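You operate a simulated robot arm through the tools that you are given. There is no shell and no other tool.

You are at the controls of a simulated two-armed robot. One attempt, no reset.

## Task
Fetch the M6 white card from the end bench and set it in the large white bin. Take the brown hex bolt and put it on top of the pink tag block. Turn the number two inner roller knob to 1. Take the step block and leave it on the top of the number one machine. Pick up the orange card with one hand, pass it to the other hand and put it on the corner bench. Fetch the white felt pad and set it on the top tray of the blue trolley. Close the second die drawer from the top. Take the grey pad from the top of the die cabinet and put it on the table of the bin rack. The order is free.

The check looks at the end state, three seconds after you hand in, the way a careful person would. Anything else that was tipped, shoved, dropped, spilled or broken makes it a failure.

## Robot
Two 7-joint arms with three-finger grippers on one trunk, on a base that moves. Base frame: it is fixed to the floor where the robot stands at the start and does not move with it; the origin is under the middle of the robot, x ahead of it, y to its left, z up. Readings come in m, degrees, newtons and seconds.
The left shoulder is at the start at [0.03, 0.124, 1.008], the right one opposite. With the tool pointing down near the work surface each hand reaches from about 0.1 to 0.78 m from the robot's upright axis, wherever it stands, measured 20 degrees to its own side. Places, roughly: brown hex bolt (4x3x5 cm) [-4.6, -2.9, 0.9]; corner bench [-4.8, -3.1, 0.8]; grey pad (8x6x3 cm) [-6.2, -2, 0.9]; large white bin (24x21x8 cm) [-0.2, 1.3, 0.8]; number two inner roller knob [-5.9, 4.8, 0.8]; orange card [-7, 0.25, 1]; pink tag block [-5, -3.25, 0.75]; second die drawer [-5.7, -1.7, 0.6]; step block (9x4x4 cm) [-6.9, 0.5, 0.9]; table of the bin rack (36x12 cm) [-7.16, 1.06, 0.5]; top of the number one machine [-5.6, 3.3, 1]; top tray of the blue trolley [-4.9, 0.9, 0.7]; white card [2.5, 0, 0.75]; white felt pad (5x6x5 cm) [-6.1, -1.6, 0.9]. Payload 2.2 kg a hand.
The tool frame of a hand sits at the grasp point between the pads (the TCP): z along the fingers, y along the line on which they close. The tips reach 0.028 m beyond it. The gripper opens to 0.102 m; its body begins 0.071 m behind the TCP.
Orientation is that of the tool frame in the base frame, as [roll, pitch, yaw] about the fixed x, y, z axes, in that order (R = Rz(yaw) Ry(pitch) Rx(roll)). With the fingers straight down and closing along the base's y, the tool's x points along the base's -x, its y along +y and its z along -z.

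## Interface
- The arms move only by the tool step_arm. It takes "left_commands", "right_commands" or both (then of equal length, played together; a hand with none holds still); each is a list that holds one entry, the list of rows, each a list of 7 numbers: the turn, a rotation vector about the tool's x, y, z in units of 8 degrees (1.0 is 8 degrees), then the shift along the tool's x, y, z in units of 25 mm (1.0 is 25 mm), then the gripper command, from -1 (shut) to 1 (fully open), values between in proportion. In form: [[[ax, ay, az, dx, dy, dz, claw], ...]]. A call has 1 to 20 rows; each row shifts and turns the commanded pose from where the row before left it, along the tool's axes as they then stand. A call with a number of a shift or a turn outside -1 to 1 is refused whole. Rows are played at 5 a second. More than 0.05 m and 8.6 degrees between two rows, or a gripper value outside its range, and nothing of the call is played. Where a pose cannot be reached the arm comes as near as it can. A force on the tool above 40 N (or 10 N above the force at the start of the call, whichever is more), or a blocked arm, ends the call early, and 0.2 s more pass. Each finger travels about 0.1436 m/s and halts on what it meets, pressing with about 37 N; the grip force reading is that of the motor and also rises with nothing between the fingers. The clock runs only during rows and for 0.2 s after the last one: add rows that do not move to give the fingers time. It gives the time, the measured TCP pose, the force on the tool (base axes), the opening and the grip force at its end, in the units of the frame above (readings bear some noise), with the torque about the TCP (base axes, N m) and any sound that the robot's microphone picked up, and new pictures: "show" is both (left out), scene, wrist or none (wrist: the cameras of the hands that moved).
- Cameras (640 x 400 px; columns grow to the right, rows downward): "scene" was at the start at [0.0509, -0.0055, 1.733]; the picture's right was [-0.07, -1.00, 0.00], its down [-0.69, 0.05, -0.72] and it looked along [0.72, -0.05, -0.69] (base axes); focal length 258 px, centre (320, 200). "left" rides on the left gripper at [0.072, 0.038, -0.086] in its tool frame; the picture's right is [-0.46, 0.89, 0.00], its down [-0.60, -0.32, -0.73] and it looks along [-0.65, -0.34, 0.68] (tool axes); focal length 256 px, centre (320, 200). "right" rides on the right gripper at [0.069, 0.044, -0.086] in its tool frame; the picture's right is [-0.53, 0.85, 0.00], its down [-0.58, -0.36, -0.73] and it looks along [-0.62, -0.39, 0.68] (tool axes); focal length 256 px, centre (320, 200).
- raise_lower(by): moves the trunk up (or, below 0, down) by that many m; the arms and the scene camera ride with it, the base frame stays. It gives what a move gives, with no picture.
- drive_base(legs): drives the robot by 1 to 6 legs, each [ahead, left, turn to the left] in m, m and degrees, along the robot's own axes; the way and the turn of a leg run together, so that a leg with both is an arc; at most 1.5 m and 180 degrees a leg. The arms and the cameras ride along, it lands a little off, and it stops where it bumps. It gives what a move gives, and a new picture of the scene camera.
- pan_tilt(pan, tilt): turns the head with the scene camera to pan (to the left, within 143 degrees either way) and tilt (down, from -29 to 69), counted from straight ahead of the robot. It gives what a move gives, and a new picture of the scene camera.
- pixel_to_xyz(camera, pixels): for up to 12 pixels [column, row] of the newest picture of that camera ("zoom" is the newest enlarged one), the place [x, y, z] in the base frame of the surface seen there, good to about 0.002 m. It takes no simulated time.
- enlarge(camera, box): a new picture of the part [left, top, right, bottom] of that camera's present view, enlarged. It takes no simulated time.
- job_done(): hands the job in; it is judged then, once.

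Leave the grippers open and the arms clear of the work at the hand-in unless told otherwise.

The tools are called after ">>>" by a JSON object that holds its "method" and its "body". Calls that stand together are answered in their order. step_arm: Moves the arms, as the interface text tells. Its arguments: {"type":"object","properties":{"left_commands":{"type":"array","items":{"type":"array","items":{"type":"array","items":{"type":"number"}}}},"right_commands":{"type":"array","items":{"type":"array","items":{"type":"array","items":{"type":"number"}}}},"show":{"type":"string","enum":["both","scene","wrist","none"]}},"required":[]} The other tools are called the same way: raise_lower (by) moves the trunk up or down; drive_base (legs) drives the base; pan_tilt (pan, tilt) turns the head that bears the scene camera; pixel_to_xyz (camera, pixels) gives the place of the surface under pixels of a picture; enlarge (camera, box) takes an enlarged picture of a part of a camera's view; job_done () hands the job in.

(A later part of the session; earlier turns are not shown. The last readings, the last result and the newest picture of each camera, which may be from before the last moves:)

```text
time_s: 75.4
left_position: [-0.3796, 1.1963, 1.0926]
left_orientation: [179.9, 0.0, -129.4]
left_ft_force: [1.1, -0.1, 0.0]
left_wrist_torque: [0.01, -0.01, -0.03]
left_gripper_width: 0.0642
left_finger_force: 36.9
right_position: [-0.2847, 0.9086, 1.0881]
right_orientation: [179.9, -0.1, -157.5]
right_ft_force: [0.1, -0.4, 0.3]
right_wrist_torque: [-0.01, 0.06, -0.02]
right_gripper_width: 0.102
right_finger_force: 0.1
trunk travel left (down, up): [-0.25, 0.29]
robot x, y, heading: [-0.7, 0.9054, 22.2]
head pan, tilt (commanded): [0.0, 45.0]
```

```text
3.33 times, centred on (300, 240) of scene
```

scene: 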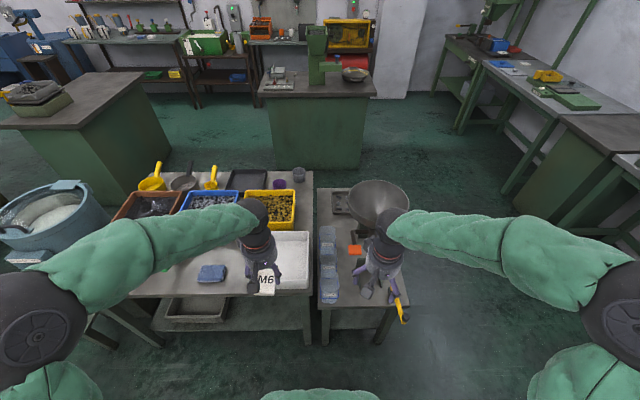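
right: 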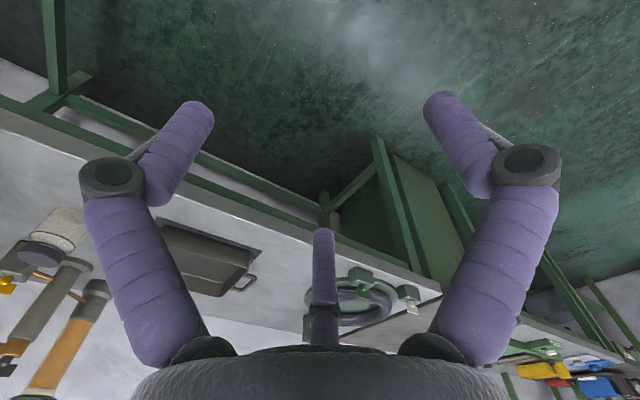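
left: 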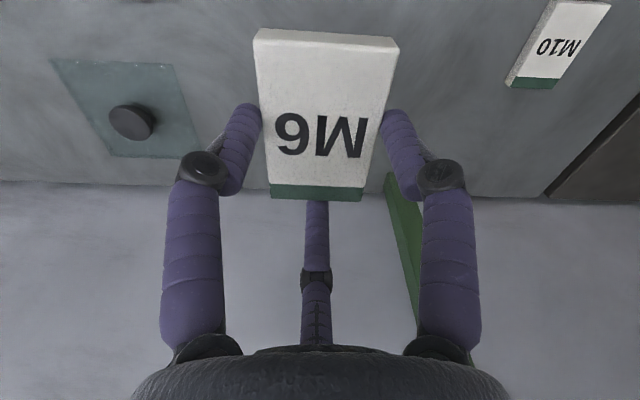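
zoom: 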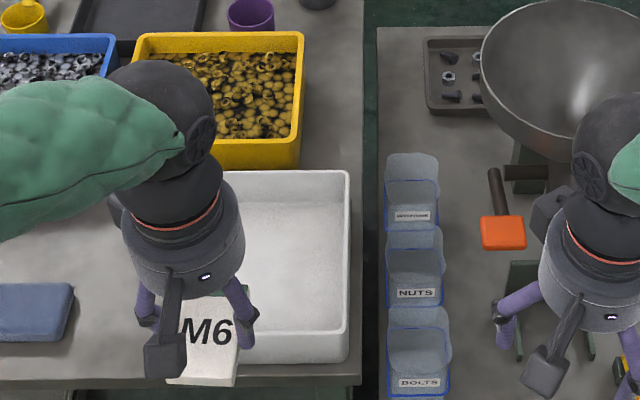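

I move the left hand over the bin centre (-0.172, 1.284).

>>> {"method": "step_arm", "body": {"left_commands": [[[0, 0, 0, -0.887, -0.466, 0, -1], [0, 0, 0, -0.887, -0.466, 0, -1], [0, 0, 0, -0.887, -0.466, 0, -1], [0, 0, 0, -0.887, -0.466, 0, -1], [0, 0, 0, -0.887, -0.466, 0, -1], [0, 0, 0, -0.887, -0.466, 0, -1], [0, 0, 0, -0.887, -0.466, 0, -1], [0, 0, 0, -0.887, -0.466, 0, -1], [0, 0, 0, -0.887, -0.466, 0, -1], [0, 0, 0, 0, 0, 0, -1]]], "show": "both"}}

```text
time_s: 77.6
left_position: [-0.1715, 1.2837, 1.092]
left_orientation: [-179.9, 0.1, -129.5]
left_ft_force: [0.4, -0.3, -1.1]
left_wrist_torque: [0.02, 0.01, 0.02]
left_gripper_width: 0.064
left_finger_force: 36.9
right_position: [-0.2866, 0.9097, 1.0882]
right_orientation: [179.9, 0.0, -157.5]
right_ft_force: [-0.5, 0.7, 0.5]
right_wrist_torque: [-0.02, 0.0, -0.01]
right_gripper_width: 0.1021
right_finger_force: 0.0
trunk travel left (down, up): [-0.25, 0.29]
robot x, y, heading: [-0.7036, 0.9032, 22.5]
head pan, tilt (commanded): [0.0, 45.0]
```

scene: 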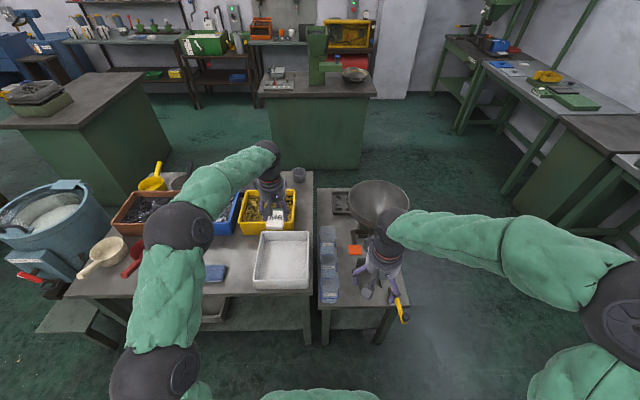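
left: 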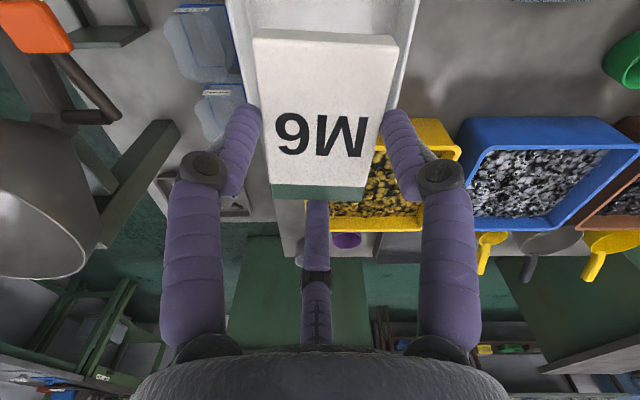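

>>> {"method": "enlarge", "body": {"camera": "scene", "box": [230, 200, 342, 300]}}

>>> {"method": "pixel_to_xyz", "body": {"camera": "zoom", "pixels": [[182, 186], [454, 186], [145, 452], [450, 455], [310, 300], [220, 380], [400, 380], [240, 230], [415, 230]]}}

```text
4.00 times, centred on (286, 250) of scene
```

zoom: 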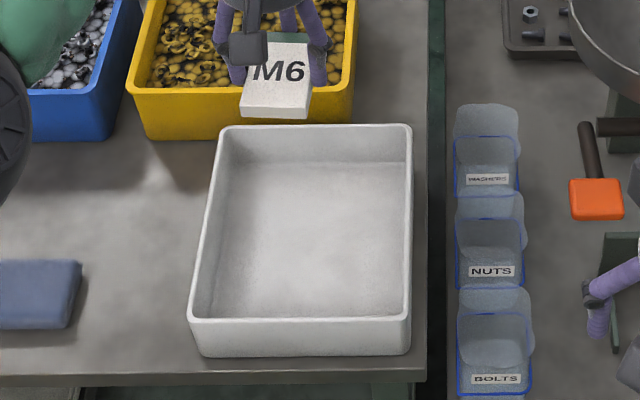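

```text
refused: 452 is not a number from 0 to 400
```

>>> {"method": "pixel_to_xyz", "body": {"camera": "zoom", "pixels": [[222, 129], [408, 128], [191, 317], [407, 318], [310, 235], [230, 290], [390, 290], [240, 180], [390, 180]]}}

```text
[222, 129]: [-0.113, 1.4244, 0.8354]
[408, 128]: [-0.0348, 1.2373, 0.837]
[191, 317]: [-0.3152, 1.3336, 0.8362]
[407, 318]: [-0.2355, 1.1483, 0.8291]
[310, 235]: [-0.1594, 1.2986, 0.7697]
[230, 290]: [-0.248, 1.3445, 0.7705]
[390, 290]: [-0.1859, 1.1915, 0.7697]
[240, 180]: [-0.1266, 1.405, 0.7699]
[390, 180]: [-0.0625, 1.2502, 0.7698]
```

The bin centre is (-0.175, 1.286), the hand is over it within 4 mm. I lower 0.26 m.

>>> {"method": "step_arm", "body": {"left_commands": [[[0, 0, 0, 0, 0, 0.95, -1], [0, 0, 0, 0, 0, 0.95, -1], [0, 0, 0, 0, 0, 0.95, -1], [0, 0, 0, 0, 0, 0.95, -1], [0, 0, 0, 0, 0, 0.95, -1], [0, 0, 0, 0, 0, 0.95, -1], [0, 0, 0, 0, 0, 0.95, -1], [0, 0, 0, 0, 0, 0.95, -1], [0, 0, 0, 0, 0, 0.95, -1], [0, 0, 0, 0, 0, 0.95, -1], [0, 0, 0, 0, 0, 0.95, -1], [0, 0, 0, 0, 0, 0, -1]]], "show": "both"}}

```text
time_s: 80.2
left_position: [-0.1718, 1.284, 0.8327]
left_orientation: [-180.0, 0.0, -129.5]
left_ft_force: [1.1, -0.2, -0.4]
left_wrist_torque: [-0.01, 0.0, -0.01]
left_gripper_width: 0.0641
left_finger_force: 36.4
right_position: [-0.2854, 0.9094, 1.0874]
right_orientation: [180.0, 0.0, -157.5]
right_ft_force: [1.6, 0.3, 0.3]
right_wrist_torque: [0.01, 0.04, -0.03]
right_gripper_width: 0.1018
right_finger_force: 0.2
trunk travel left (down, up): [-0.25, 0.29]
robot x, y, heading: [-0.7044, 0.905, 22.7]
head pan, tilt (commanded): [0.0, 45.0]
```

scene: 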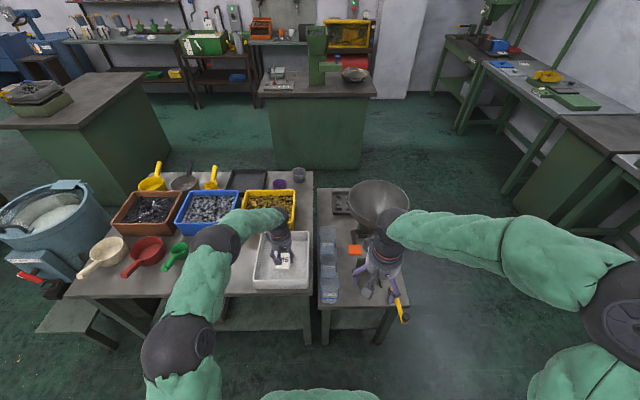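
left: 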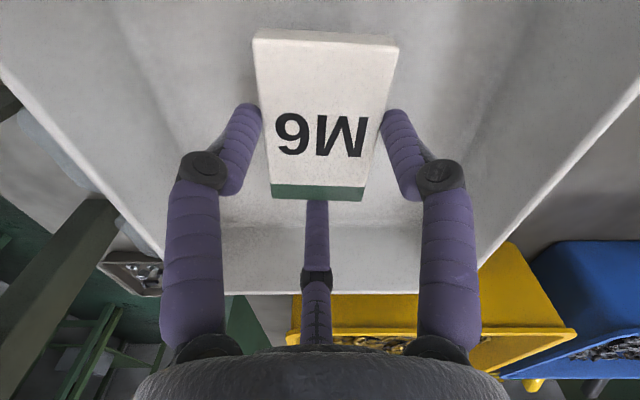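

It is well inside the bin. I lower 27 mm and open moderately (to about 80 mm), then rise.

>>> {"method": "step_arm", "body": {"left_commands": [[[0, 0, 0, 0, 0, 0.54, -1], [0, 0, 0, 0, 0, 0.54, -1], [0, 0, 0, 0, 0, 0, -1], [0, 0, 0, 0, 0, 0, 0.6], [0, 0, 0, 0, 0, 0, 0.6], [0, 0, 0, 0, 0, -0.5, 0.6], [0, 0, 0, 0, 0, -0.9, 0.6], [0, 0, 0, 0, 0, -0.95, 0.6], [0, 0, 0, 0, 0, -0.95, 1], [0, 0, 0, 0, 0, -0.95, 1], [0, 0, 0, 0, 0, -0.95, 1], [0, 0, 0, 0, 0, -0.95, 1], [0, 0, 0, 0, 0, -0.95, 1], [0, 0, 0, 0, 0, -0.95, 1], [0, 0, 0, 0, 0, -0.95, 1], [0, 0, 0, 0, 0, -0.95, 1], [0, 0, 0, 0, 0, -0.95, 1]]], "show": "both"}}

```text
time_s: 83.8
left_position: [-0.1717, 1.285, 1.0786]
left_orientation: [180.0, 0.0, -129.6]
left_ft_force: [0.0, 0.5, -0.1]
left_wrist_torque: [0.0, 0.0, -0.04]
left_gripper_width: 0.1021
left_finger_force: 0.2
right_position: [-0.2855, 0.9097, 1.0878]
right_orientation: [-180.0, -0.1, -157.5]
right_ft_force: [-0.4, -0.6, -0.6]
right_wrist_torque: [-0.01, 0.01, -0.02]
right_gripper_width: 0.1022
right_finger_force: 0.1
trunk travel left (down, up): [-0.25, 0.29]
robot x, y, heading: [-0.7032, 0.9053, 22.6]
head pan, tilt (commanded): [0.0, 45.0]
```

scene: 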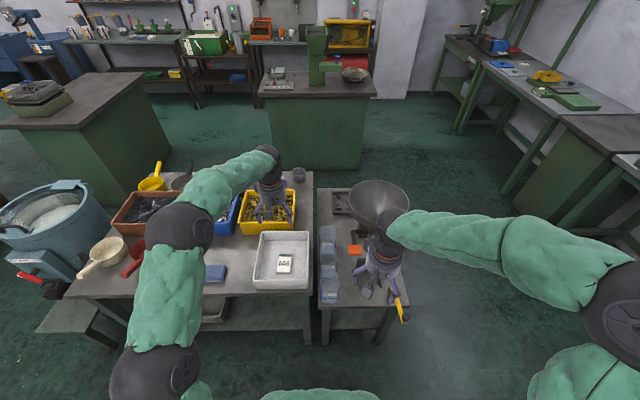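
left: 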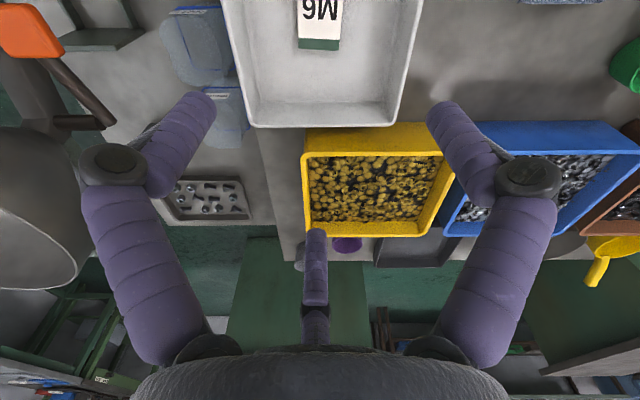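

The M6 card lies flat in the white bin (285,265). I pull the left hand back and turn it back to its plain yaw.

>>> {"method": "step_arm", "body": {"left_commands": [[[0, 0, 0, 0.887, 0.466, 0, 1], [0, 0, 0, 0.887, 0.466, 0, 1], [0, 0, 0, 0.887, 0.466, 0, 1], [0, 0, 0, 0.887, 0.466, 0, 1], [0, 0, 0, 0.887, 0.466, 0, 1], [0, 0, 0, 0.887, 0.466, 0, 1], [0, 0, 0, 0.887, 0.466, 0, 1], [0, 0, 0, 0.887, 0.466, 0, 1], [0, 0, 0, 0.887, 0.466, 0, 1], [0, 0, 0.875, 0, 0, 0, 1], [0, 0, 0.875, 0, 0, 0, 1], [0, 0, 0.875, 0, 0, 0, 1], [0, 0, 0.875, 0, 0, 0, 1]]], "show": "none"}}

>>> {"method": "drive_base", "body": {"legs": [[-0.6, 0, 0], [0, 0, 180]]}}

>>> {"method": "pan_tilt", "body": {"pan": 0, "tilt": 20}}

```text
time_s: 86.6
left_position: [-0.3801, 1.1963, 1.0774]
left_orientation: [-180.0, 0.0, -157.6]
left_ft_force: [-0.9, 0.5, -0.7]
left_wrist_torque: [0.01, 0.03, -0.02]
left_gripper_width: 0.1019
left_finger_force: 0.2
right_position: [-0.2858, 0.9098, 1.0877]
right_orientation: [-179.9, 0.0, -157.6]
right_ft_force: [-0.4, -0.4, 0.0]
right_wrist_torque: [0.03, 0.0, -0.01]
right_gripper_width: 0.1022
right_finger_force: 0.0
trunk travel left (down, up): [-0.25, 0.29]
robot x, y, heading: [-0.7007, 0.9034, 22.8]
head pan, tilt (commanded): [0.0, 45.0]
```

```text
time_s: 97.2
left_position: [-1.5785, 0.3939, 1.0782]
left_orientation: [180.0, 0.0, 21.3]
left_ft_force: [0.0, -0.7, 0.7]
left_wrist_torque: [0.02, -0.01, 0.01]
left_gripper_width: 0.102
left_finger_force: 0.0
right_position: [-1.6671, 0.6846, 1.0888]
right_orientation: [-180.0, 0.0, 21.2]
right_ft_force: [-0.4, 0.7, -0.4]
right_wrist_torque: [0.0, 0.0, 0.0]
right_gripper_width: 0.1019
right_finger_force: 0.0
trunk travel left (down, up): [-0.25, 0.29]
robot x, y, heading: [-1.2489, 0.6802, -158.8]
head pan, tilt (commanded): [0.0, 45.0]
```

scene: 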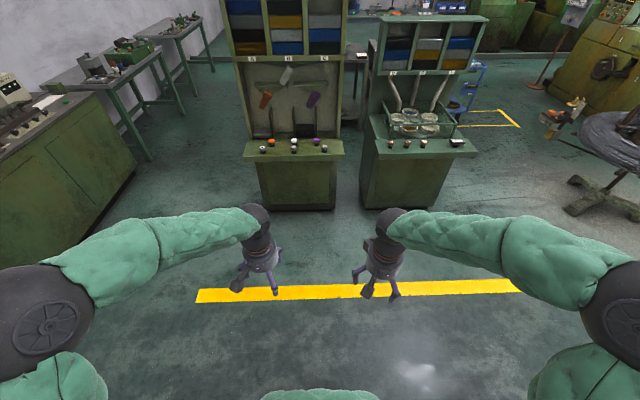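

```text
time_s: 98.1
left_position: [-1.5785, 0.3948, 1.078]
left_orientation: [-179.9, 0.0, 21.3]
left_ft_force: [0.8, 0.6, -0.2]
left_wrist_torque: [0.0, 0.02, 0.03]
left_gripper_width: 0.1023
left_finger_force: 0.0
right_position: [-1.6663, 0.6822, 1.0878]
right_orientation: [-179.9, 0.0, 21.3]
right_ft_force: [-0.2, 0.4, -0.7]
right_wrist_torque: [0.0, -0.02, -0.01]
right_gripper_width: 0.1022
right_finger_force: 0.1
trunk travel left (down, up): [-0.25, 0.29]
robot x, y, heading: [-1.25, 0.6799, -158.6]
head pan, tilt (commanded): [0.0, 20.0]
```

scene: 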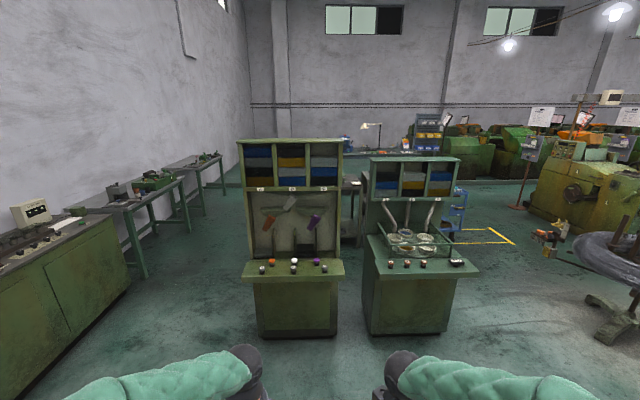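

I see two consoles ahead and a row of benches along the left wall; the corner bench should be the last one at (205,160). I measure a few points for the path.

>>> {"method": "pixel_to_xyz", "body": {"camera": "scene", "pixels": [[260, 335], [338, 332], [370, 332], [450, 330], [148, 278], [125, 290], [206, 213], [228, 190], [205, 160], [245, 235], [345, 240], [460, 225]]}}

>>> {"method": "enlarge", "body": {"camera": "scene", "box": [90, 120, 250, 220]}}

>>> {"method": "enlarge", "body": {"camera": "scene", "box": [330, 80, 490, 180]}}

```text
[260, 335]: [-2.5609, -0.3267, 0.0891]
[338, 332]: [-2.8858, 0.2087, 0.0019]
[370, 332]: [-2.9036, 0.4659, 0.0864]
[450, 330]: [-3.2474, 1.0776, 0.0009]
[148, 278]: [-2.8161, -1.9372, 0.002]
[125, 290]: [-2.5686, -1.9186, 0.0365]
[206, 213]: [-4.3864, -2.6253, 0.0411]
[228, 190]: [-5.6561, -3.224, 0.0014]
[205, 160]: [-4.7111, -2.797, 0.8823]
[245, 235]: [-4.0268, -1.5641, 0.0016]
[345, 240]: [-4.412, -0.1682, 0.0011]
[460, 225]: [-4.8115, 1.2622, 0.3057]
```

```text
4.00 times, centred on (170, 170) of scene
```

zoom: 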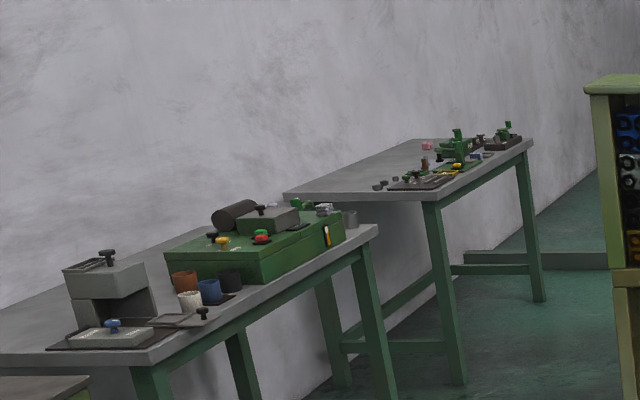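

```text
4.00 times, centred on (410, 130) of scene
```

zoom: 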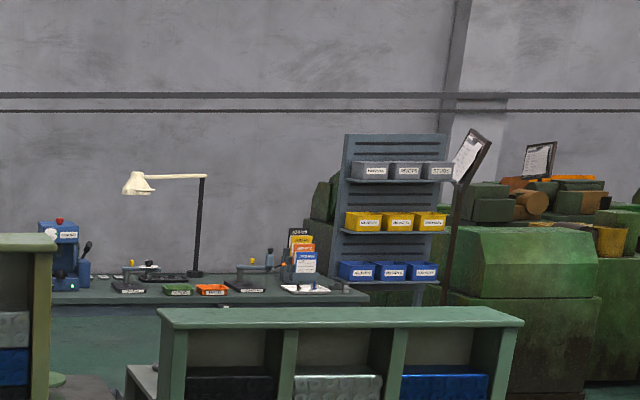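

I plan along the wall: strafe left into the lane between consoles and benches, then go ahead about 3 m first.

>>> {"method": "drive_base", "body": {"legs": [[0, 0, 2.3], [0.08, 1.075, 0], [1.48, 0, 0]]}}

```text
time_s: 111.1
left_position: [-2.5588, -1.2505, 1.0775]
left_orientation: [179.9, -0.1, 23.7]
left_ft_force: [-0.4, -0.2, -0.7]
left_wrist_torque: [0.04, 0.0, -0.01]
left_gripper_width: 0.102
left_finger_force: 0.1
right_position: [-2.6599, -0.9658, 1.0892]
right_orientation: [180.0, 0.1, 23.8]
right_ft_force: [-0.9, 0.7, -0.5]
right_wrist_torque: [-0.03, -0.02, 0.02]
right_gripper_width: 0.1018
right_finger_force: 0.1
trunk travel left (down, up): [-0.25, 0.29]
robot x, y, heading: [-2.2429, -0.9467, -156.2]
head pan, tilt (commanded): [0.0, 20.0]
```

scene: 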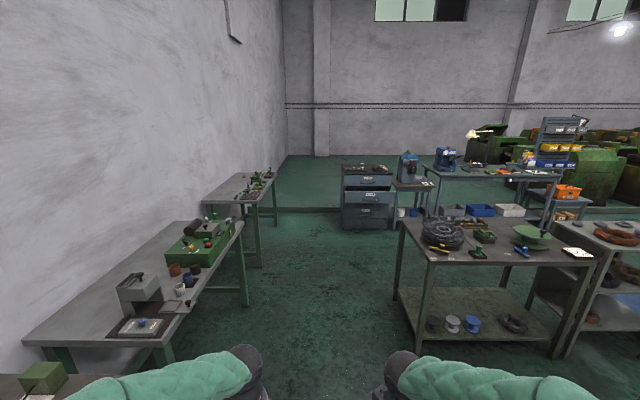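

>>> {"method": "pixel_to_xyz", "body": {"camera": "scene", "pixels": [[403, 222], [425, 262], [418, 340], [395, 295], [242, 222], [262, 265], [343, 225], [395, 225], [368, 172], [276, 178], [240, 185], [430, 180]]}}

>>> {"method": "enlarge", "body": {"camera": "scene", "box": [180, 140, 300, 230]}}

>>> {"method": "enlarge", "body": {"camera": "scene", "box": [330, 140, 450, 230]}}

```text
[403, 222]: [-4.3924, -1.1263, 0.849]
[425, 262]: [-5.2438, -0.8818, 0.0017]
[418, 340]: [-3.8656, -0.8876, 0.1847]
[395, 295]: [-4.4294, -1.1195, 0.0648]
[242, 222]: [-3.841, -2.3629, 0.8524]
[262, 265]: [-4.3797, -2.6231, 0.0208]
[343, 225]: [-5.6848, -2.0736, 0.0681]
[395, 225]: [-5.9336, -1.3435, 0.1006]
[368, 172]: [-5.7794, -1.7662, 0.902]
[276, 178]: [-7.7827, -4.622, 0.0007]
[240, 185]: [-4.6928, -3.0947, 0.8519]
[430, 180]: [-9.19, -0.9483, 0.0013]
```

```text
4.44 times, centred on (240, 185) of scene
```

zoom: 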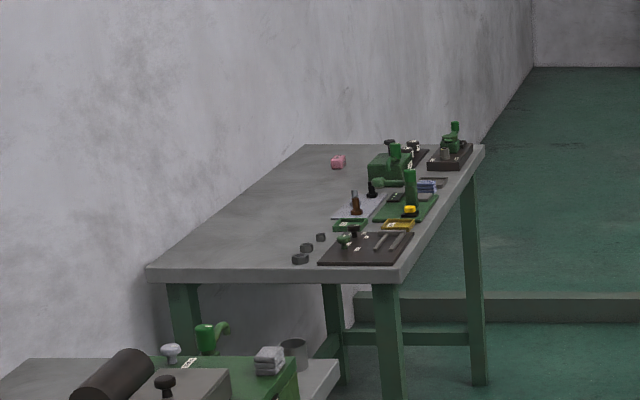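

```text
4.44 times, centred on (390, 185) of scene
```

zoom: 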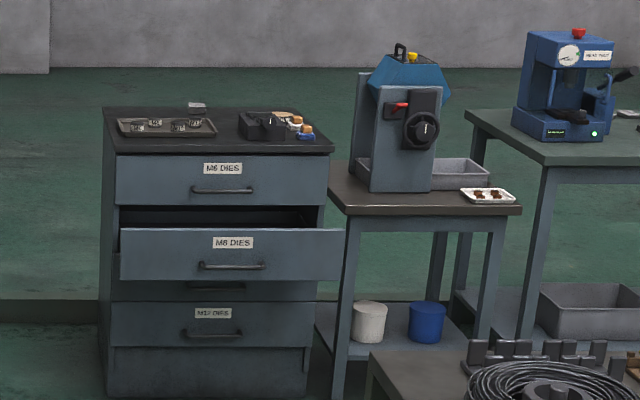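

The lane is clear (table on the right at w 0.73, cabinet at u 6.0). The second drawer "M8 DIES" is open. I drive 3 m on and turn left to face the corner bench.

>>> {"method": "drive_base", "body": {"legs": [[1.45, 0, 0], [1.45, 0, 0], [0, 0, 90]]}}

>>> {"method": "pan_tilt", "body": {"pan": 0, "tilt": 45}}

```text
time_s: 128.7
left_position: [-4.5589, -2.4591, 1.0782]
left_orientation: [-180.0, 0.0, 113.1]
left_ft_force: [-0.9, 0.1, 0.1]
left_wrist_torque: [0.02, 0.01, 0.03]
left_gripper_width: 0.102
left_finger_force: 0.1
right_position: [-4.8456, -2.557, 1.0877]
right_orientation: [-179.9, 0.0, 113.0]
right_ft_force: [0.1, -0.2, 0.2]
right_wrist_torque: [0.03, -0.02, -0.01]
right_gripper_width: 0.102
right_finger_force: 0.0
trunk travel left (down, up): [-0.25, 0.29]
robot x, y, heading: [-4.8593, -2.1374, -66.9]
head pan, tilt (commanded): [0.0, 20.0]
```

scene: 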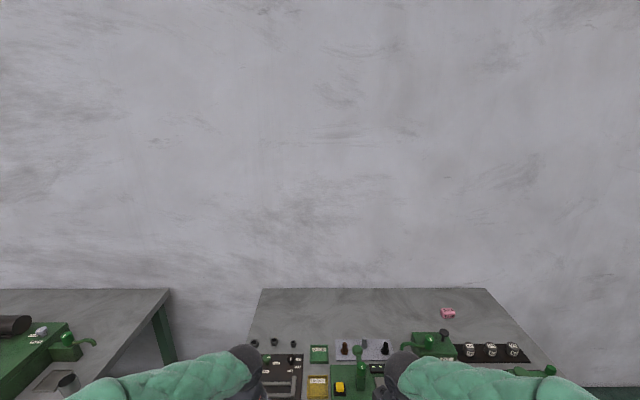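

```text
time_s: 129.6
left_position: [-4.5589, -2.4585, 1.0781]
left_orientation: [180.0, 0.0, 113.2]
left_ft_force: [-0.5, 0.7, -0.4]
left_wrist_torque: [0.01, 0.02, 0.02]
left_gripper_width: 0.1019
left_finger_force: 0.1
right_position: [-4.8458, -2.5574, 1.088]
right_orientation: [-179.9, 0.0, 113.2]
right_ft_force: [-0.8, -0.5, 0.1]
right_wrist_torque: [0.01, 0.01, 0.02]
right_gripper_width: 0.102
right_finger_force: 0.0
trunk travel left (down, up): [-0.25, 0.29]
robot x, y, heading: [-4.8536, -2.136, -66.8]
head pan, tilt (commanded): [0.0, 45.0]
```

scene: 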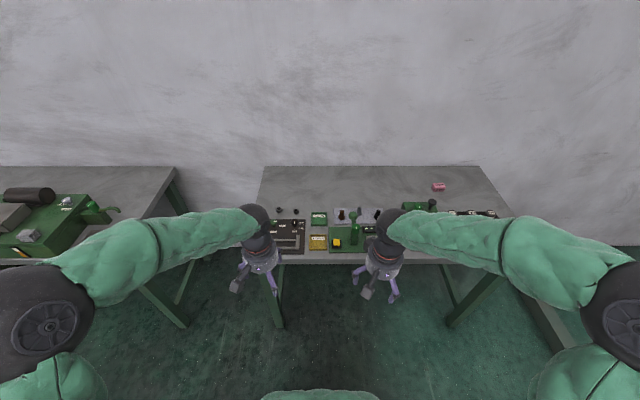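

The corner bench is in front. I enlarge its surface to find the brown hex bolt and the pink tag block.

>>> {"method": "enlarge", "body": {"camera": "scene", "box": [240, 160, 400, 260]}}

>>> {"method": "enlarge", "body": {"camera": "scene", "box": [360, 160, 520, 260]}}

```text
4.00 times, centred on (320, 210) of scene
```

zoom: 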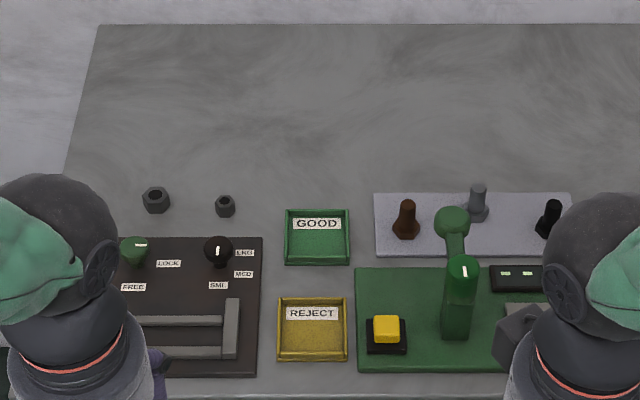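

```text
4.00 times, centred on (440, 210) of scene
```

zoom: 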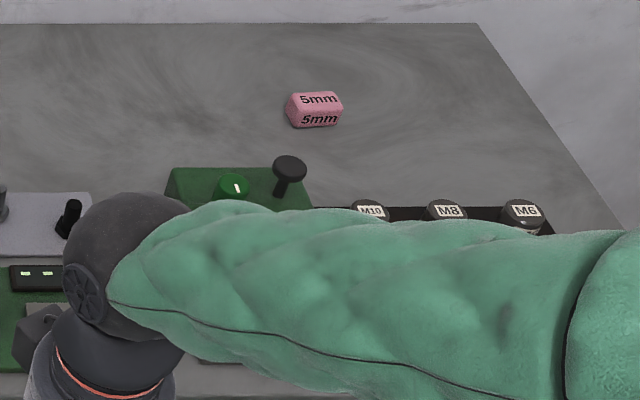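

>>> {"method": "pixel_to_xyz", "body": {"camera": "zoom", "pixels": [[318, 95], [290, 96], [340, 95], [318, 120], [292, 124], [340, 122], [315, 133], [315, 80], [315, 98], [300, 98], [330, 98]]}}

>>> {"method": "enlarge", "body": {"camera": "scene", "box": [424, 175, 456, 195]}}

>>> {"method": "enlarge", "body": {"camera": "scene", "box": [325, 200, 389, 240]}}

```text
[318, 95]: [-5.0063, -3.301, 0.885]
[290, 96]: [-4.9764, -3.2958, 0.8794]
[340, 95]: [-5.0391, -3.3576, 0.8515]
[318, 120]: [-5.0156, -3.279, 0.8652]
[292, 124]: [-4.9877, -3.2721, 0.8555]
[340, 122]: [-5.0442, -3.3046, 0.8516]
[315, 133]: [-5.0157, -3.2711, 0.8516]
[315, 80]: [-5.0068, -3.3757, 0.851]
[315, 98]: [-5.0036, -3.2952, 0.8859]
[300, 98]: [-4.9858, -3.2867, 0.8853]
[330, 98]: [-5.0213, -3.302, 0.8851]
```

```text
16.00 times, centred on (440, 185) of scene
```

zoom: 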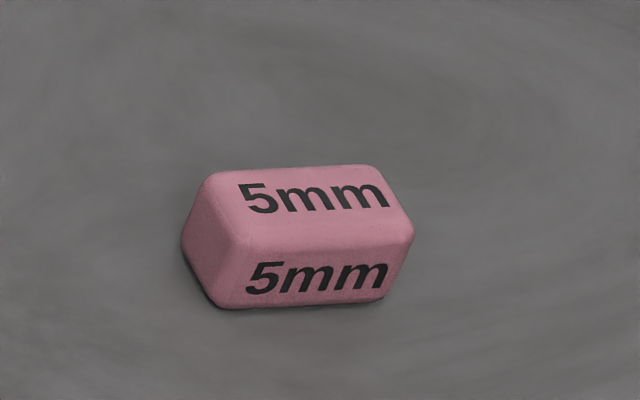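

```text
10.00 times, centred on (357, 220) of scene
```

zoom: 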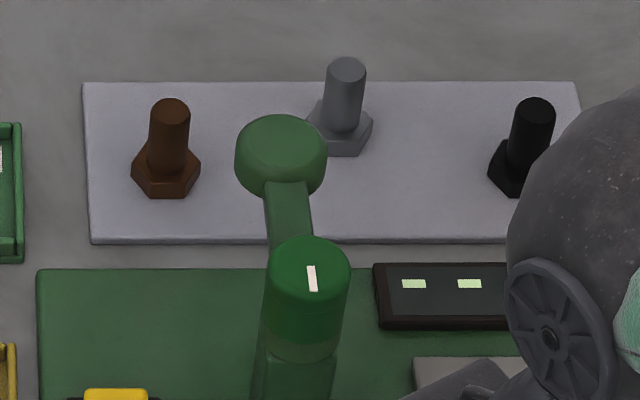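

>>> {"method": "pixel_to_xyz", "body": {"camera": "zoom", "pixels": [[171, 104], [170, 130], [168, 190], [136, 178], [198, 176], [170, 195], [110, 200], [240, 200], [345, 68], [280, 120], [300, 260], [530, 105]]}}

```text
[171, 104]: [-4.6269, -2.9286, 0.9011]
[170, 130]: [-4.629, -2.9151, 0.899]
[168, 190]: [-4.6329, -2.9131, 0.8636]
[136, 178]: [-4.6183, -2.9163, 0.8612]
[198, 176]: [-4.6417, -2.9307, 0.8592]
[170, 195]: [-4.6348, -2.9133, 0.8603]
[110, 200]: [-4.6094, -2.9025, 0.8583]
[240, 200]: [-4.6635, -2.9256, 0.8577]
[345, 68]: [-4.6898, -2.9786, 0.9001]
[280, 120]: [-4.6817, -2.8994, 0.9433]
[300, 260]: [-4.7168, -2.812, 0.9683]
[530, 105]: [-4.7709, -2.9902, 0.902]
```

The brown bolt stands head-down at about (-4.629, -2.925), top 0.902, plate 0.858. A green lever knob stands 6 cm beside it at (-4.68, -2.90, 0.943), so finger placement matters. I drive 0.30 m ahead and 0.10 m left to bring both into the right hand's reach.

>>> {"method": "drive_base", "body": {"legs": [[0.3, 0.1, 0]]}}

>>> {"method": "pan_tilt", "body": {"pan": -10, "tilt": 60}}

```text
time_s: 131.7
left_position: [-4.3507, -2.6911, 1.0773]
left_orientation: [180.0, -0.2, 112.9]
left_ft_force: [0.3, 0.1, -0.4]
left_wrist_torque: [0.02, -0.03, 0.01]
left_gripper_width: 0.1023
left_finger_force: 0.1
right_position: [-4.6373, -2.7891, 1.0881]
right_orientation: [-180.0, -0.1, 113.2]
right_ft_force: [0.0, 0.9, 1.2]
right_wrist_torque: [0.0, 0.05, -0.01]
right_gripper_width: 0.1021
right_finger_force: 0.1
trunk travel left (down, up): [-0.25, 0.29]
robot x, y, heading: [-4.6464, -2.3681, -67.1]
head pan, tilt (commanded): [0.0, 45.0]
```

scene: 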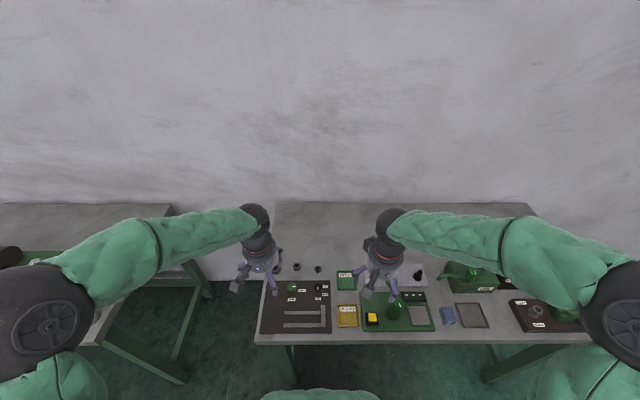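

```text
time_s: 132.5
left_position: [-4.3515, -2.6907, 1.0784]
left_orientation: [179.9, 0.0, 113.0]
left_ft_force: [0.8, 0.2, -0.9]
left_wrist_torque: [0.01, -0.03, 0.03]
left_gripper_width: 0.102
left_finger_force: 0.1
right_position: [-4.6369, -2.7873, 1.0869]
right_orientation: [-180.0, 0.0, 113.1]
right_ft_force: [0.3, 0.3, 0.4]
right_wrist_torque: [-0.01, 0.06, 0.01]
right_gripper_width: 0.1021
right_finger_force: 0.1
trunk travel left (down, up): [-0.25, 0.29]
robot x, y, heading: [-4.6483, -2.3676, -67.1]
head pan, tilt (commanded): [-10.0, 60.0]
```

scene: 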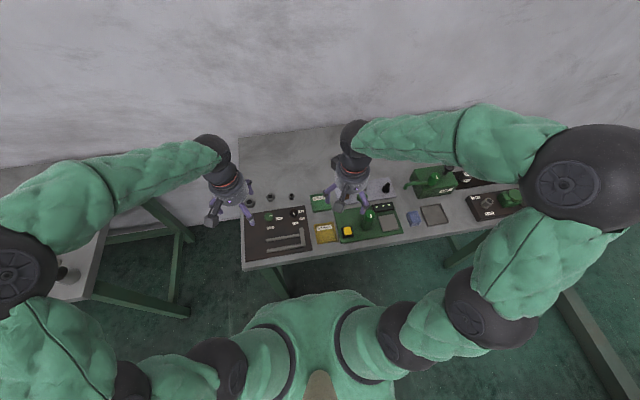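

I move the right hand over the bolt and turn it to yaw 64°, so that the gap between two fingers faces the green knob; then I look with the wrist camera.

>>> {"method": "step_arm", "body": {"right_commands": [[[0, 0, 0, -0.867, -0.311, 0, 1], [0, 0, 0, -0.867, -0.311, 0, 1], [0, 0, 0, -0.867, -0.311, 0, 1], [0, 0, 0, -0.867, -0.311, 0, 1], [0, 0, 0, -0.867, -0.311, 0, 1], [0, 0, 0, -0.867, -0.311, 0, 1], [0, 0, 0.875, 0, 0, 0, 1], [0, 0, 0.875, 0, 0, 0, 1], [0, 0, 0.875, 0, 0, 0, 1], [0, 0, 0.875, 0, 0, 0, 1], [0, 0, 0.875, 0, 0, 0, 1], [0, 0, 0.875, 0, 0, 0, 1], [0, 0, 0.875, 0, 0, 0, 1], [0, 0, 0, 0, 0, 0, 1]]], "show": "both"}}

```text
time_s: 135.5
left_position: [-4.351, -2.6898, 1.0778]
left_orientation: [-179.9, 0.0, 113.0]
left_ft_force: [-0.5, -0.4, -0.6]
left_wrist_torque: [0.01, -0.02, 0.01]
left_gripper_width: 0.1019
left_finger_force: 0.1
right_position: [-4.6291, -2.9273, 1.089]
right_orientation: [-179.9, 0.0, 63.9]
right_ft_force: [0.2, 0.2, 0.3]
right_wrist_torque: [0.0, -0.01, -0.01]
right_gripper_width: 0.1019
right_finger_force: 0.0
trunk travel left (down, up): [-0.25, 0.29]
robot x, y, heading: [-4.647, -2.3712, -67.1]
head pan, tilt (commanded): [-10.0, 60.0]
```

scene: 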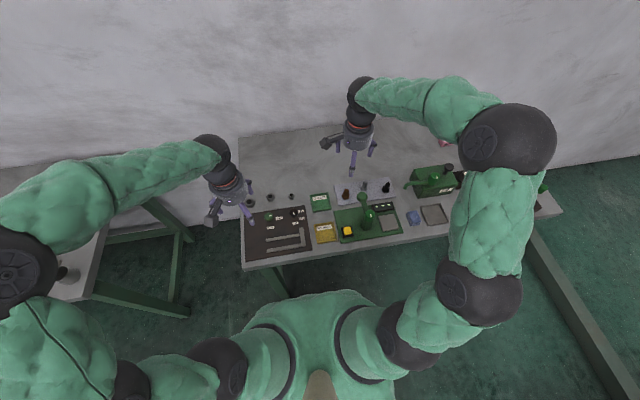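
right: 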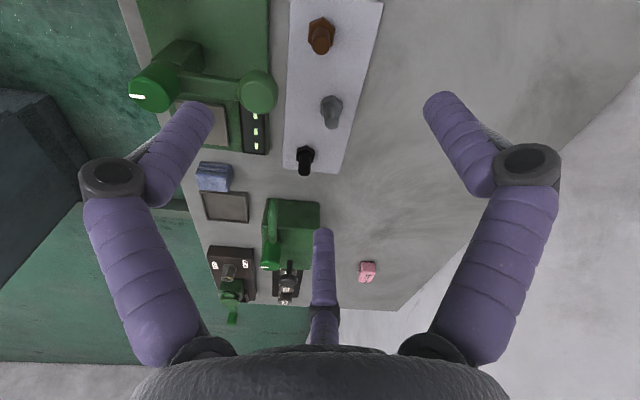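

Both pictures show the bolt well. I enlarge for exact positions: brown bolt at (347,192) in the scene, and the pink block at (367,271) in the wrist view.

>>> {"method": "enlarge", "body": {"camera": "scene", "box": [328, 172, 400, 217]}}

>>> {"method": "enlarge", "body": {"camera": "right", "box": [240, 0, 400, 100]}}

>>> {"method": "enlarge", "body": {"camera": "right", "box": [340, 250, 404, 290]}}

```text
8.89 times, centred on (364, 194) of scene
```

zoom: 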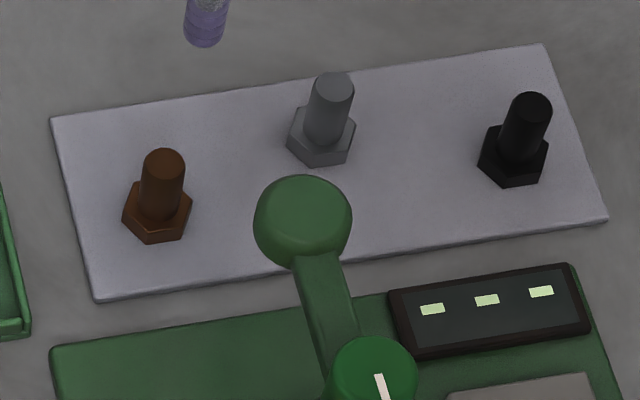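

```text
4.00 times, centred on (320, 50) of right
```

zoom: 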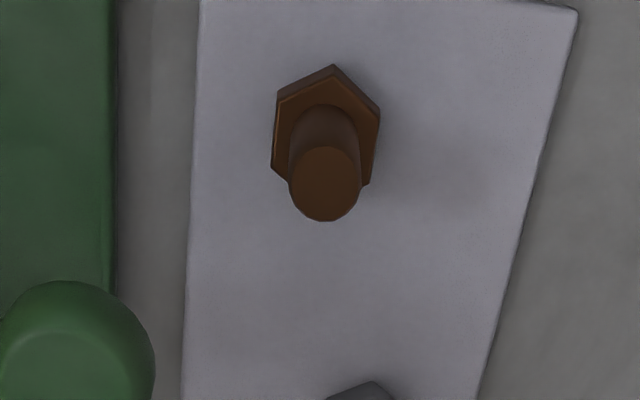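

```text
10.00 times, centred on (372, 270) of right
```

zoom: 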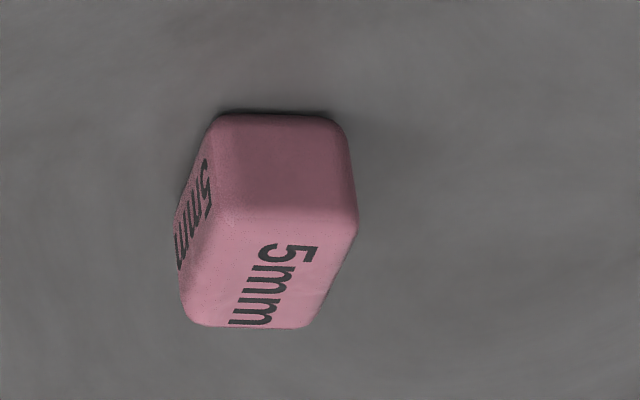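

>>> {"method": "pixel_to_xyz", "body": {"camera": "zoom", "pixels": [[215, 212], [345, 218], [308, 318], [195, 318], [265, 270], [270, 160], [225, 120], [330, 120], [280, 230], [245, 310]]}}

>>> {"method": "enlarge", "body": {"camera": "right", "box": [240, 0, 400, 100]}}

>>> {"method": "pixel_to_xyz", "body": {"camera": "zoom", "pixels": [[325, 184], [325, 160], [325, 210], [300, 185], [352, 185], [334, 68], [378, 110], [278, 100], [274, 165], [370, 170], [80, 360], [130, 330]]}}

```text
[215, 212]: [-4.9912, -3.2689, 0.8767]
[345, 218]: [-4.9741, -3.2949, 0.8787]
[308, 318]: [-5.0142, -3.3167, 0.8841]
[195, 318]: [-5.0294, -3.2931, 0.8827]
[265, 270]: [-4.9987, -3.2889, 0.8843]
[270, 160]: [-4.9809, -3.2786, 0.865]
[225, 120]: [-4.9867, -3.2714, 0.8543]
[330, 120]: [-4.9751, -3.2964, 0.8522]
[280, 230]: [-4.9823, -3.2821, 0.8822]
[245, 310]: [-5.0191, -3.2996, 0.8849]
```

```text
4.00 times, centred on (320, 50) of right
```

zoom: 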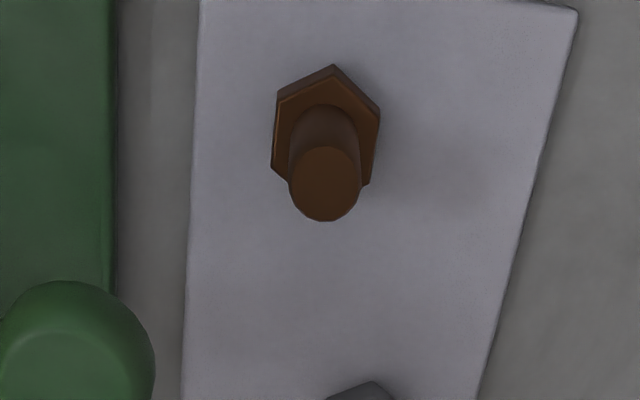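

```text
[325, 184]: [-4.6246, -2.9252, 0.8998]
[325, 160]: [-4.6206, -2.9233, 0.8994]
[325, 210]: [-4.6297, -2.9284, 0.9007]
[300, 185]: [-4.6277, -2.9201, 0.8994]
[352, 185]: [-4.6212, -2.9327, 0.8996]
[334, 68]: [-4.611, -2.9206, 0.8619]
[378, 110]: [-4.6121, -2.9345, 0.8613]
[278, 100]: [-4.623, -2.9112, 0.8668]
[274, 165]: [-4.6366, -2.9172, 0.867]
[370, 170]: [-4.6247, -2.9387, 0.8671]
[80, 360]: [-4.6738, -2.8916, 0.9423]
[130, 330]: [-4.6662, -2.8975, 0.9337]
```

Bolt shank centre is (-4.626, -2.926), top 0.900, head top 0.868. The pink block's top centre is about (-5.001, -3.292, 0.885). I fine-tune yaw by 8°, set the fingers to about 5.5 cm opening and go down 0.12 m.

>>> {"method": "step_arm", "body": {"right_commands": [[[0, 0, 1, 0, 0, 0, 0.1], [0, 0, 0, 0.116, 0.08, 0, 0.1], [0, 0, 0, 0, 0, 0.8, 0.1], [0, 0, 0, 0, 0, 0.8, 0.1], [0, 0, 0, 0, 0, 0.8, 0.1], [0, 0, 0, 0, 0, 0.8, 0.1], [0, 0, 0, 0, 0, 0.8, 0.1], [0, 0, 0, 0, 0, 0.8, 0.1], [0, 0, 0, 0, 0, 0, 0.1]]], "show": "both"}}

>>> {"method": "enlarge", "body": {"camera": "scene", "box": [312, 150, 408, 220]}}

```text
time_s: 137.5
left_position: [-4.3505, -2.6901, 1.0786]
left_orientation: [-179.9, -0.1, 113.0]
left_ft_force: [0.6, -0.3, -0.5]
left_wrist_torque: [-0.01, -0.02, 0.0]
left_gripper_width: 0.1022
left_finger_force: 0.1
right_position: [-4.6259, -2.9245, 0.9666]
right_orientation: [179.9, 0.0, 56.1]
right_ft_force: [0.6, 0.0, 0.2]
right_wrist_torque: [-0.01, -0.04, -0.04]
right_gripper_width: 0.0563
right_finger_force: 0.1
trunk travel left (down, up): [-0.25, 0.29]
robot x, y, heading: [-4.6461, -2.3677, -66.9]
head pan, tilt (commanded): [-10.0, 60.0]
```

scene: 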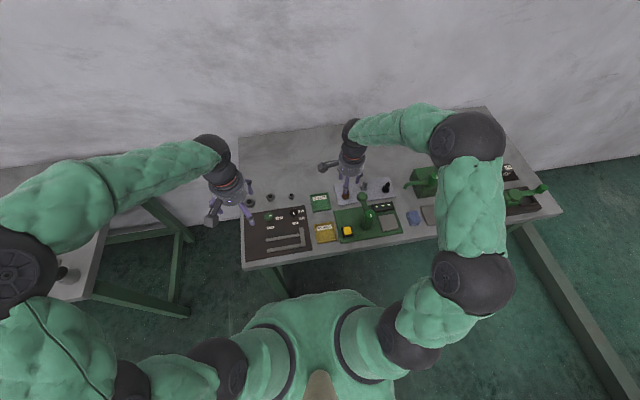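
right: 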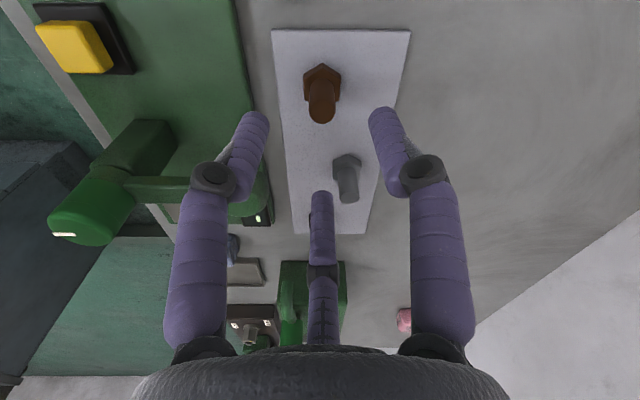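

```text
5.71 times, centred on (360, 185) of scene
```

zoom: 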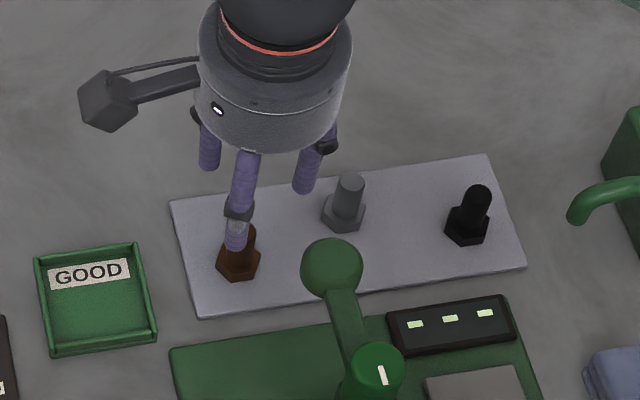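

The bolt's top shows at (321,112), just where the hand's axis passes. I lower 66 mm to z 0.900 and close.

>>> {"method": "step_arm", "body": {"right_commands": [[[0, 0, 0, 0, 0, 0.88, 0.1], [0, 0, 0, 0, 0, 0.88, 0.1], [0, 0, 0, 0, 0, 0.88, 0.1], [0, 0, 0, 0, 0, 0, 0.1]]], "show": "both"}}

>>> {"method": "enlarge", "body": {"camera": "scene", "box": [312, 150, 408, 220]}}

```text
time_s: 138.5
left_position: [-4.3517, -2.691, 1.0784]
left_orientation: [180.0, 0.0, 113.0]
left_ft_force: [-0.7, 0.4, 0.4]
left_wrist_torque: [-0.01, -0.01, 0.01]
left_gripper_width: 0.1018
left_finger_force: 0.1
right_position: [-4.6249, -2.9242, 0.9018]
right_orientation: [-180.0, 0.0, 56.2]
right_ft_force: [-0.7, 0.5, 0.1]
right_wrist_torque: [0.03, 0.02, 0.0]
right_gripper_width: 0.056
right_finger_force: 0.1
trunk travel left (down, up): [-0.25, 0.29]
robot x, y, heading: [-4.6464, -2.3701, -67.3]
head pan, tilt (commanded): [-10.0, 60.0]
```

scene: 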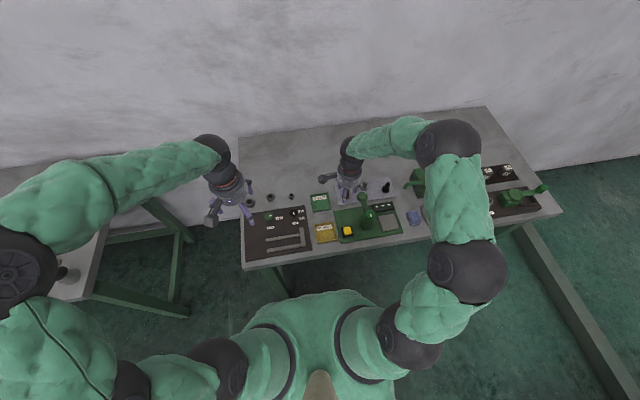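
right: 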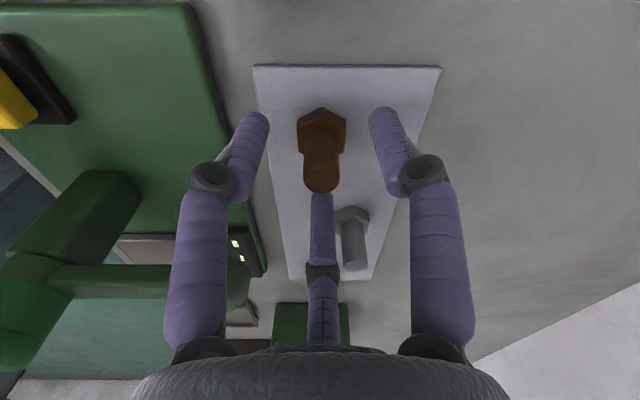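

```text
5.71 times, centred on (360, 185) of scene
```

zoom: 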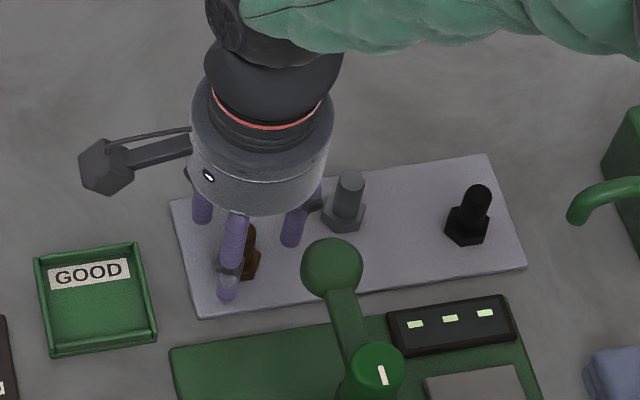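

All clear of neighbours. I close on the shank and then lift.

>>> {"method": "step_arm", "body": {"right_commands": [[[0, 0, 0, 0, 0, 0, -1], [0, 0, 0, 0, 0, 0, -1], [0, 0, 0, 0, 0, 0, -1], [0, 0, 0, 0, 0, 0, -1]]], "show": "wrist"}}

>>> {"method": "step_arm", "body": {"right_commands": [[[0, 0, 0, 0, 0, -0.4, -1], [0, 0, 0, 0, 0, -0.8, -1], [0, 0, 0, 0, 0, -0.8, -1], [0, 0, 0, 0, 0, -0.8, -1], [0, 0, 0, 0, 0, -0.8, -1], [0, 0, 0, 0, 0, -0.8, -1], [0, 0, 0, 0, 0, -0.8, -1], [0, 0, 0, 0, 0, -0.8, -1], [0, 0, 0, 0, 0, -0.8, -1]]], "show": "both"}}

```text
time_s: 139.5
left_position: [-4.3508, -2.6906, 1.0785]
left_orientation: [-180.0, 0.0, 113.0]
left_ft_force: [-0.4, 0.2, -0.5]
left_wrist_torque: [0.02, -0.02, -0.02]
left_gripper_width: 0.102
left_finger_force: 0.0
right_position: [-4.6249, -2.9252, 0.9024]
right_orientation: [-180.0, 0.0, 56.1]
right_ft_force: [0.5, 0.9, 0.0]
right_wrist_torque: [-0.03, -0.03, 0.0]
right_gripper_width: 0.0168
right_finger_force: 36.8
trunk travel left (down, up): [-0.25, 0.29]
robot x, y, heading: [-4.6505, -2.3694, -66.9]
head pan, tilt (commanded): [-10.0, 60.0]
```

right: 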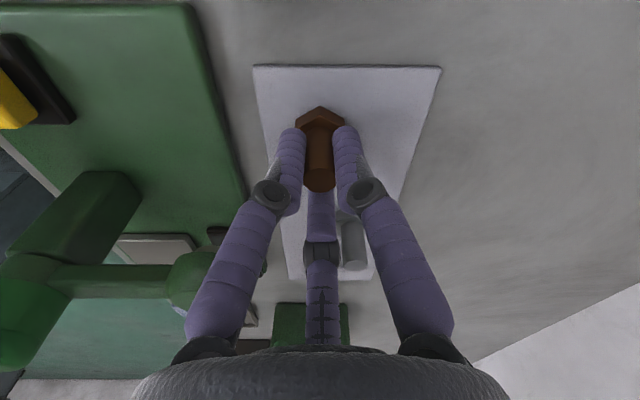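

```text
time_s: 141.5
left_position: [-4.3521, -2.6909, 1.0782]
left_orientation: [-180.0, -0.1, 112.9]
left_ft_force: [0.3, -0.3, -0.3]
left_wrist_torque: [-0.01, -0.02, -0.01]
left_gripper_width: 0.1022
left_finger_force: 0.0
right_position: [-4.6262, -2.9229, 1.0701]
right_orientation: [-179.9, 0.0, 56.1]
right_ft_force: [-0.5, 0.7, -0.5]
right_wrist_torque: [-0.02, 0.03, -0.03]
right_gripper_width: 0.0171
right_finger_force: 36.7
trunk travel left (down, up): [-0.25, 0.29]
robot x, y, heading: [-4.6469, -2.367, -66.9]
head pan, tilt (commanded): [-10.0, 60.0]
```

scene: 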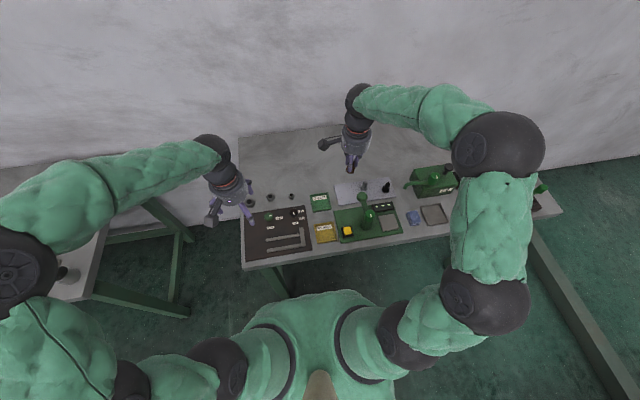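
right: 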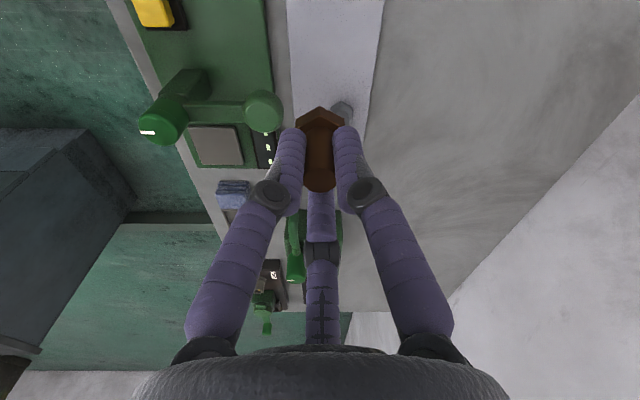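

The bolt is held. Before strafing right I check the heights of the green devices on the bench at (430,180), (447,168), (520,195).

>>> {"method": "pixel_to_xyz", "body": {"camera": "scene", "pixels": [[430, 178], [447, 168], [409, 184], [540, 188], [545, 195], [432, 190], [365, 213], [366, 197]]}}

>>> {"method": "step_arm", "body": {"right_commands": [[[0, 0, 0, 0, 0, -0.8, -1], [0, 0, 0, 0, 0, -0.8, -1]]], "show": "none"}}

```text
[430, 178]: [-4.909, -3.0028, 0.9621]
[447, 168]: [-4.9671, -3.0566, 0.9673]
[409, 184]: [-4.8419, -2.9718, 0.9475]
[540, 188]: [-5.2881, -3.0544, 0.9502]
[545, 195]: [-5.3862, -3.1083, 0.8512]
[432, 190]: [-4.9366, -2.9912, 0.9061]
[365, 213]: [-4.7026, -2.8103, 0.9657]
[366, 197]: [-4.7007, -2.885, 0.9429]
```

```text
time_s: 142.1
left_position: [-4.3516, -2.6897, 1.0769]
left_orientation: [179.9, 0.0, 113.0]
left_ft_force: [0.2, 0.7, 0.2]
left_wrist_torque: [0.0, 0.02, 0.0]
left_gripper_width: 0.102
left_finger_force: 0.1
right_position: [-4.6275, -2.9232, 1.1115]
right_orientation: [-180.0, -0.1, 56.0]
right_ft_force: [0.8, 0.6, -0.4]
right_wrist_torque: [0.02, -0.02, 0.0]
right_gripper_width: 0.0169
right_finger_force: 37.2
trunk travel left (down, up): [-0.25, 0.29]
robot x, y, heading: [-4.6503, -2.3711, -66.9]
head pan, tilt (commanded): [-10.0, 60.0]
```

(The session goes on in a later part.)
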